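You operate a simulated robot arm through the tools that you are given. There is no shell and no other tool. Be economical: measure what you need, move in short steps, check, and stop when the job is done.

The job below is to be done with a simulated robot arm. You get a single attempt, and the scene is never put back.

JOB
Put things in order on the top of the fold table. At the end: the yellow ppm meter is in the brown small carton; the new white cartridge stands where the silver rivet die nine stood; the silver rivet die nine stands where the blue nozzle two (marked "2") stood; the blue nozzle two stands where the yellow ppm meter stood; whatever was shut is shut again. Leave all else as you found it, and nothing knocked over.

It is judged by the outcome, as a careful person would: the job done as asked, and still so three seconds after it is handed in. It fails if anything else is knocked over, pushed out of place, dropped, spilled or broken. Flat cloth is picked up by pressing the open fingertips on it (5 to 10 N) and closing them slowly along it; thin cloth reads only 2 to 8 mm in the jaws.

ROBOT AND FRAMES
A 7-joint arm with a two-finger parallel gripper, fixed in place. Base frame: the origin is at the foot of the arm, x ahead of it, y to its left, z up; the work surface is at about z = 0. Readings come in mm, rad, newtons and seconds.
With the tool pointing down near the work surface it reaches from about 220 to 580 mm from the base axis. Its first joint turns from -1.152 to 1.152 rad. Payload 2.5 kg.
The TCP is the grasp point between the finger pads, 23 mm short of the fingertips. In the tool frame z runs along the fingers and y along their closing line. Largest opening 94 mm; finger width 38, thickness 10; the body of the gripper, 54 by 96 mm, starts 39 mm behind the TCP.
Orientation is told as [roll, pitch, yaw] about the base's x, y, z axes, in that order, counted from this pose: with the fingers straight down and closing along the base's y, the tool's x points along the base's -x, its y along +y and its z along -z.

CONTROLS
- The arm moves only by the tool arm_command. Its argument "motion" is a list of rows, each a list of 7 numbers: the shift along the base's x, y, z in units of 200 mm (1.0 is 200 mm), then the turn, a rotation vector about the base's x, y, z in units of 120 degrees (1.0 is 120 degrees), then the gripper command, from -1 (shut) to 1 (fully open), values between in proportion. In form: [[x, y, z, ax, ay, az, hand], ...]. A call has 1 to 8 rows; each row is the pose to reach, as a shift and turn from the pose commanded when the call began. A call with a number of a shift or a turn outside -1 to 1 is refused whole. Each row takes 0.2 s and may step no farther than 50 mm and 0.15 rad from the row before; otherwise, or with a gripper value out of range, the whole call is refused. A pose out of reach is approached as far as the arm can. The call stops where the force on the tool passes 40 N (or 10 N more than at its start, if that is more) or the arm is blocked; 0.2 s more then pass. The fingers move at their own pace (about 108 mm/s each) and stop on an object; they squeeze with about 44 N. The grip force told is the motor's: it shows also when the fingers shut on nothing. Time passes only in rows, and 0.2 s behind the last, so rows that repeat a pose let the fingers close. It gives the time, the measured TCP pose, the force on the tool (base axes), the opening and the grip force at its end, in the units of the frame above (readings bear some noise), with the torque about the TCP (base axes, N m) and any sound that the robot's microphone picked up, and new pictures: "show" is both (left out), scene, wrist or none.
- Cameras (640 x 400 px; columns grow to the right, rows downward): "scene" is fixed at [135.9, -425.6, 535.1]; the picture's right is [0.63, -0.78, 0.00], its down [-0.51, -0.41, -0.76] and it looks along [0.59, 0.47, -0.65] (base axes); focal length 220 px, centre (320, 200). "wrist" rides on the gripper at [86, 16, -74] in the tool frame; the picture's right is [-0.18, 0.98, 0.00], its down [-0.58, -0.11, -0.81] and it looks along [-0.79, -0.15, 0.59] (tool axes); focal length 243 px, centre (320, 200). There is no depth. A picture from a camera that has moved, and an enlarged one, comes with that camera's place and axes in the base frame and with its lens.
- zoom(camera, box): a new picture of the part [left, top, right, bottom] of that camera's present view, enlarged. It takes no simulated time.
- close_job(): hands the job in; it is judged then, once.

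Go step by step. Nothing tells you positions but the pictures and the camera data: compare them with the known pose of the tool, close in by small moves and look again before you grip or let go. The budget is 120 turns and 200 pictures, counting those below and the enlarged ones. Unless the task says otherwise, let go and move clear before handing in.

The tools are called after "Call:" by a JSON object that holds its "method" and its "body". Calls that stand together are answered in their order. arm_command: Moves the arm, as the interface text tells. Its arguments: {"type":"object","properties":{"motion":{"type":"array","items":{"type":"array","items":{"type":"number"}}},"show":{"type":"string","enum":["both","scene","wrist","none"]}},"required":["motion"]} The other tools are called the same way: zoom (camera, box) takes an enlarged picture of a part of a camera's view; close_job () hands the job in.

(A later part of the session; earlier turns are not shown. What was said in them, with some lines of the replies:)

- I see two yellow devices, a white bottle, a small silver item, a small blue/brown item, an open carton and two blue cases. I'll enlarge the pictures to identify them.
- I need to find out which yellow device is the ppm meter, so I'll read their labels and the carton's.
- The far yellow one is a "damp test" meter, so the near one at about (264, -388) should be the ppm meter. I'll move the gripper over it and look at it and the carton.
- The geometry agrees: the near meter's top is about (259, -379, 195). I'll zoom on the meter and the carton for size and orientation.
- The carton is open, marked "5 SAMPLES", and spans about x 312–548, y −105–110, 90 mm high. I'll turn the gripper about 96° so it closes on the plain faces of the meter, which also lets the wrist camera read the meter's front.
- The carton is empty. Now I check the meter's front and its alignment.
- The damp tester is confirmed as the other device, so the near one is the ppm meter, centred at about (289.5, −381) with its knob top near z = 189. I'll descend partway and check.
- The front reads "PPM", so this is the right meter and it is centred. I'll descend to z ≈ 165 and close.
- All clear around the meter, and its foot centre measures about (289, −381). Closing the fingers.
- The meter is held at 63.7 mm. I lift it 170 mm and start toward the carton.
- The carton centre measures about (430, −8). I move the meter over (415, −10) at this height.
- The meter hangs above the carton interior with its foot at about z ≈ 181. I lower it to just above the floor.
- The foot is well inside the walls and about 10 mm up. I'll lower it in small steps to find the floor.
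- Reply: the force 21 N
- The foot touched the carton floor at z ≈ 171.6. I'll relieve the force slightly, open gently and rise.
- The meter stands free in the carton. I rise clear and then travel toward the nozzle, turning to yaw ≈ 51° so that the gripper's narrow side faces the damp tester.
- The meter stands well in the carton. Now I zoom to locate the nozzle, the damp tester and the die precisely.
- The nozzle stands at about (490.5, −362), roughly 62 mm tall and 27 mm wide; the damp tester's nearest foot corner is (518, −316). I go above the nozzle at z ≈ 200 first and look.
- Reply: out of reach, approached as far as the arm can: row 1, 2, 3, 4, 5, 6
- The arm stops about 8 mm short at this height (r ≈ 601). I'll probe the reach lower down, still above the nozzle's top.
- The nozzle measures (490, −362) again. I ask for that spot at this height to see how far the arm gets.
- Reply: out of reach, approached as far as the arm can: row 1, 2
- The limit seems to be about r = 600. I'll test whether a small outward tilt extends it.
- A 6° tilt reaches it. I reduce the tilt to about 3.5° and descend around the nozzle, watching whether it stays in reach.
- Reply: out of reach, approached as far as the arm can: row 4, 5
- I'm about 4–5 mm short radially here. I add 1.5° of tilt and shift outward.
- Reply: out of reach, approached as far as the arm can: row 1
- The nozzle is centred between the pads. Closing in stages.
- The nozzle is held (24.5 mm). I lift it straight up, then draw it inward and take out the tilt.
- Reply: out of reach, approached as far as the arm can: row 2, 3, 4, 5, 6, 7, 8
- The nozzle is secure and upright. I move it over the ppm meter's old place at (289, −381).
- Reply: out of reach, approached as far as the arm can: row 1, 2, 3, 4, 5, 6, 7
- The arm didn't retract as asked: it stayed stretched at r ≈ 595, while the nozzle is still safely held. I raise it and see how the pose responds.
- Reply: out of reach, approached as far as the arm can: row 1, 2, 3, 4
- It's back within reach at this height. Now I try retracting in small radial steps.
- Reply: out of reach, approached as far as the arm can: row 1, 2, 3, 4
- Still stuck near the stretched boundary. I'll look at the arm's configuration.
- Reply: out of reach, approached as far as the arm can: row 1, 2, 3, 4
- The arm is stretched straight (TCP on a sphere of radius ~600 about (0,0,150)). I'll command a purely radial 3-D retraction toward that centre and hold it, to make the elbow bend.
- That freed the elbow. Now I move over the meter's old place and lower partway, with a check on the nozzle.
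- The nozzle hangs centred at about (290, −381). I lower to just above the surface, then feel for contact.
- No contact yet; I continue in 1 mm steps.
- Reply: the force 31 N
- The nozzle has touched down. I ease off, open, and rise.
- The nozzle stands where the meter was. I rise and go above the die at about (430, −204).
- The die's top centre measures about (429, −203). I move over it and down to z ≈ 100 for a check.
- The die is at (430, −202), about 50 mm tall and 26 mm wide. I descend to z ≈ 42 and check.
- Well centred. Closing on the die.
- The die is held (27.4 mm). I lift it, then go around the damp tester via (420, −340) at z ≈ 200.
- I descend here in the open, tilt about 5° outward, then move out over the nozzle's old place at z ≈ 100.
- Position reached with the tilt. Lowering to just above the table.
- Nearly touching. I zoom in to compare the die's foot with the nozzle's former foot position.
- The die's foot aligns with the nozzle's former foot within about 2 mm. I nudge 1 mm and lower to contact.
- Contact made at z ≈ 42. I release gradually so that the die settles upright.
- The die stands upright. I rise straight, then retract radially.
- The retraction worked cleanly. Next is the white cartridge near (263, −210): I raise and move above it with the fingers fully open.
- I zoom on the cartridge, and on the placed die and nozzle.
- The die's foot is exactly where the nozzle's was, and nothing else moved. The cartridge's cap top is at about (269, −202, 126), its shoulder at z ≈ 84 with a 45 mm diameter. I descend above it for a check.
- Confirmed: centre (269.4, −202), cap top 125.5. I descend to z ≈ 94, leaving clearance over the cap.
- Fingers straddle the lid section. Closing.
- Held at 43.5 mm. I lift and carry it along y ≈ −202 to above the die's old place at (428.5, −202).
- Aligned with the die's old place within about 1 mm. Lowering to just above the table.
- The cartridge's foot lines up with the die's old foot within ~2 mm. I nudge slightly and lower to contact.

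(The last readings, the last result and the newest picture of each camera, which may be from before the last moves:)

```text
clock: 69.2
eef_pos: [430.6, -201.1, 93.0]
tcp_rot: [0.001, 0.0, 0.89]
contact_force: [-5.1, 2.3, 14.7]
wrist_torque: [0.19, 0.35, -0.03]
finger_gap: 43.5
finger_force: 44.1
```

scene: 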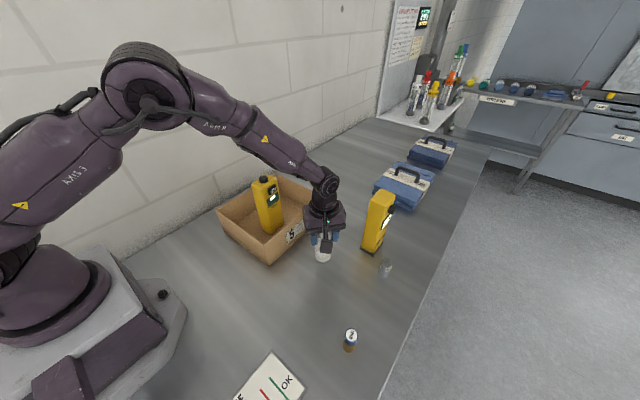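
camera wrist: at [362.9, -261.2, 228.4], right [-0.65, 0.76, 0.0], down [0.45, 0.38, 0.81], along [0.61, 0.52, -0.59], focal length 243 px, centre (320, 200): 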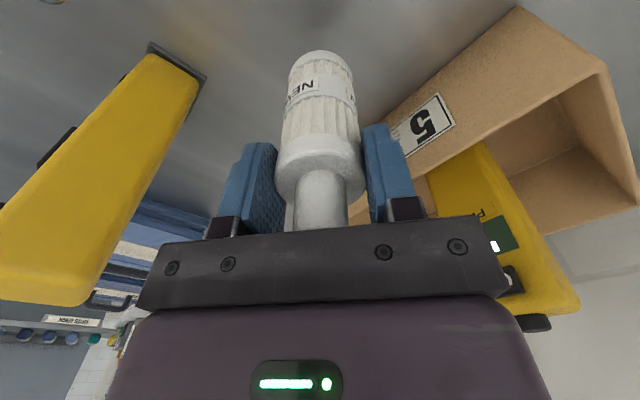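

Touchdown. I ease off, open gently, and check.

Call:
{"method": "arm_command", "body": {"motion": [[0, 0, 0.003, 0, 0, 0, -1], [0, 0, 0.003, 0, 0, 0, -0.02], [0, 0, 0.003, 0, 0, 0, 0.1], [0, 0, 0.003, 0, 0, 0, 0.3], [0, 0, 0.003, 0, 0, 0, 0.5], [0, 0, 0.003, 0, 0, 0, 0.5]], "show": "wrist"}}

```text
clock: 70.6
eef_pos: [428.6, -201.2, 92.6]
tcp_rot: [0.002, 0.002, 0.889]
contact_force: [0.1, -0.6, 0.1]
wrist_torque: [-0.04, -0.01, -0.02]
finger_gap: 70.4
finger_force: 0.2
camera wrist: at [363.5, -258.7, 168.2], right [-0.65, 0.76, 0.0], down [0.45, 0.38, 0.81], along [0.61, 0.52, -0.59], focal length 243 px, centre (320, 200)
```

wrist: 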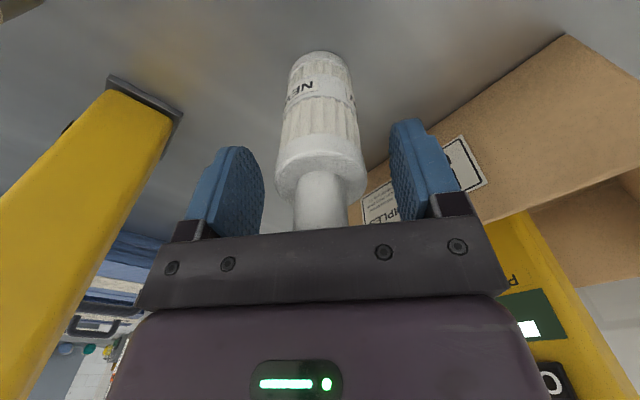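

The cartridge stands free. I rise straight up, move back clear, and inspect.

Call:
{"method": "arm_command", "body": {"motion": [[0, 0, 0.15, 0, 0, 0, 0.5], [0, 0, 0.38, 0, 0, 0, 0.5], [0, 0, 0.6, 0, 0, 0, 0.5], [0, 0, 0.8, 0, 0, 0, 0.5], [-0.2, 0, 0.95, 0, 0, 0, 0.5], [-0.44, 0, 0.95, 0, 0, 0, 0.5], [-0.68, 0, 0.95, 0, 0, 0, 0.5], [-0.68, 0, 0.95, 0, 0, 0, 0.5]]}}

Call:
{"method": "zoom", "body": {"camera": "scene", "box": [210, 170, 450, 370]}}

Call:
{"method": "zoom", "body": {"camera": "scene", "box": [250, 205, 410, 305]}}

```text
clock: 72.4
eef_pos: [292.5, -199.5, 284.0]
tcp_rot: [-0.001, 0.0, 0.889]
contact_force: [-0.1, 0.2, 0.4]
wrist_torque: [-0.02, 0.0, -0.02]
finger_gap: 70.2
finger_force: 0.1
camera wrist: at [226.1, -258.3, 358.6], right [-0.65, 0.76, 0.0], down [0.45, 0.38, 0.81], along [0.61, 0.52, -0.59], focal length 243 px, centre (320, 200)
```

scene: 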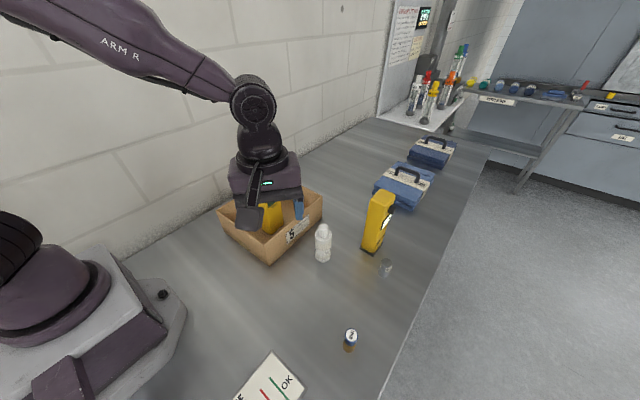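
wrist: 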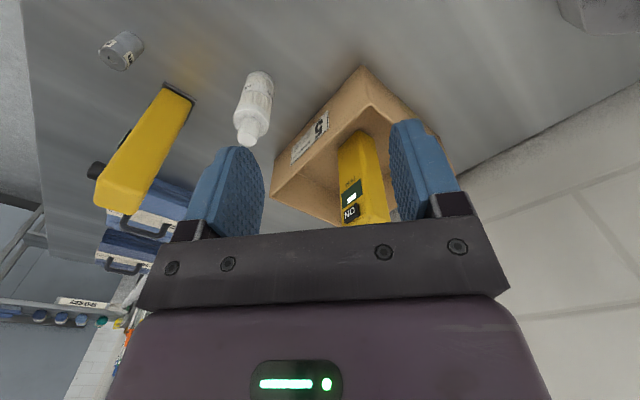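

```text
2.00 times, centred on (330, 270) of scene
camera zoom: at [135.9, -425.6, 535.1], right [0.63, -0.78, 0.0], down [-0.51, -0.41, -0.76], along [0.59, 0.47, -0.65], focal length 440 px, centre (300, 60)
```

zoom: 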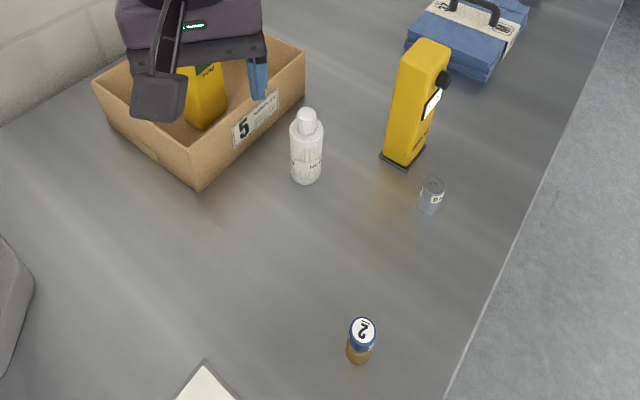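

```text
4.00 times, centred on (330, 255) of scene
camera zoom: at [135.9, -425.6, 535.1], right [0.63, -0.78, 0.0], down [-0.51, -0.41, -0.76], along [0.59, 0.47, -0.65], focal length 880 px, centre (280, -20)
```

zoom: 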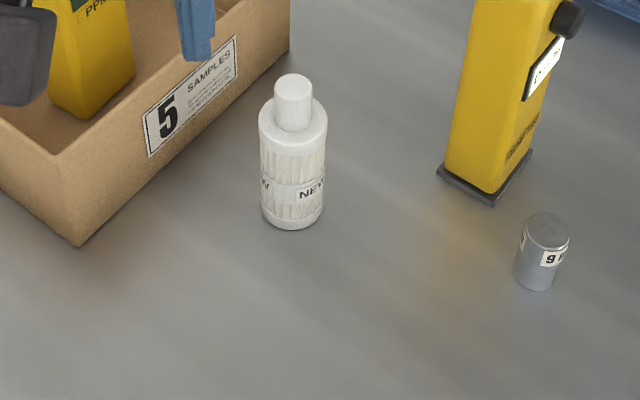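

Call:
{"method": "close_job", "body": {}}

```text
The job is handed in.
```

The job is handed in. The last pictures show all four items where you asked, with nothing knocked over or moved besides them:

- **Yellow ppm meter:** it stands upright in the brown carton, so its top sticks out above the rim.
- **White cartridge:** it stands where the silver die stood.
- **Silver die:** it stands where the blue nozzle two stood.
- **Blue nozzle two:** it stands where the ppm meter stood.

The pictures put each placed piece within about 3 mm of its mark. The carton was already open, and I opened nothing that needed shutting again.
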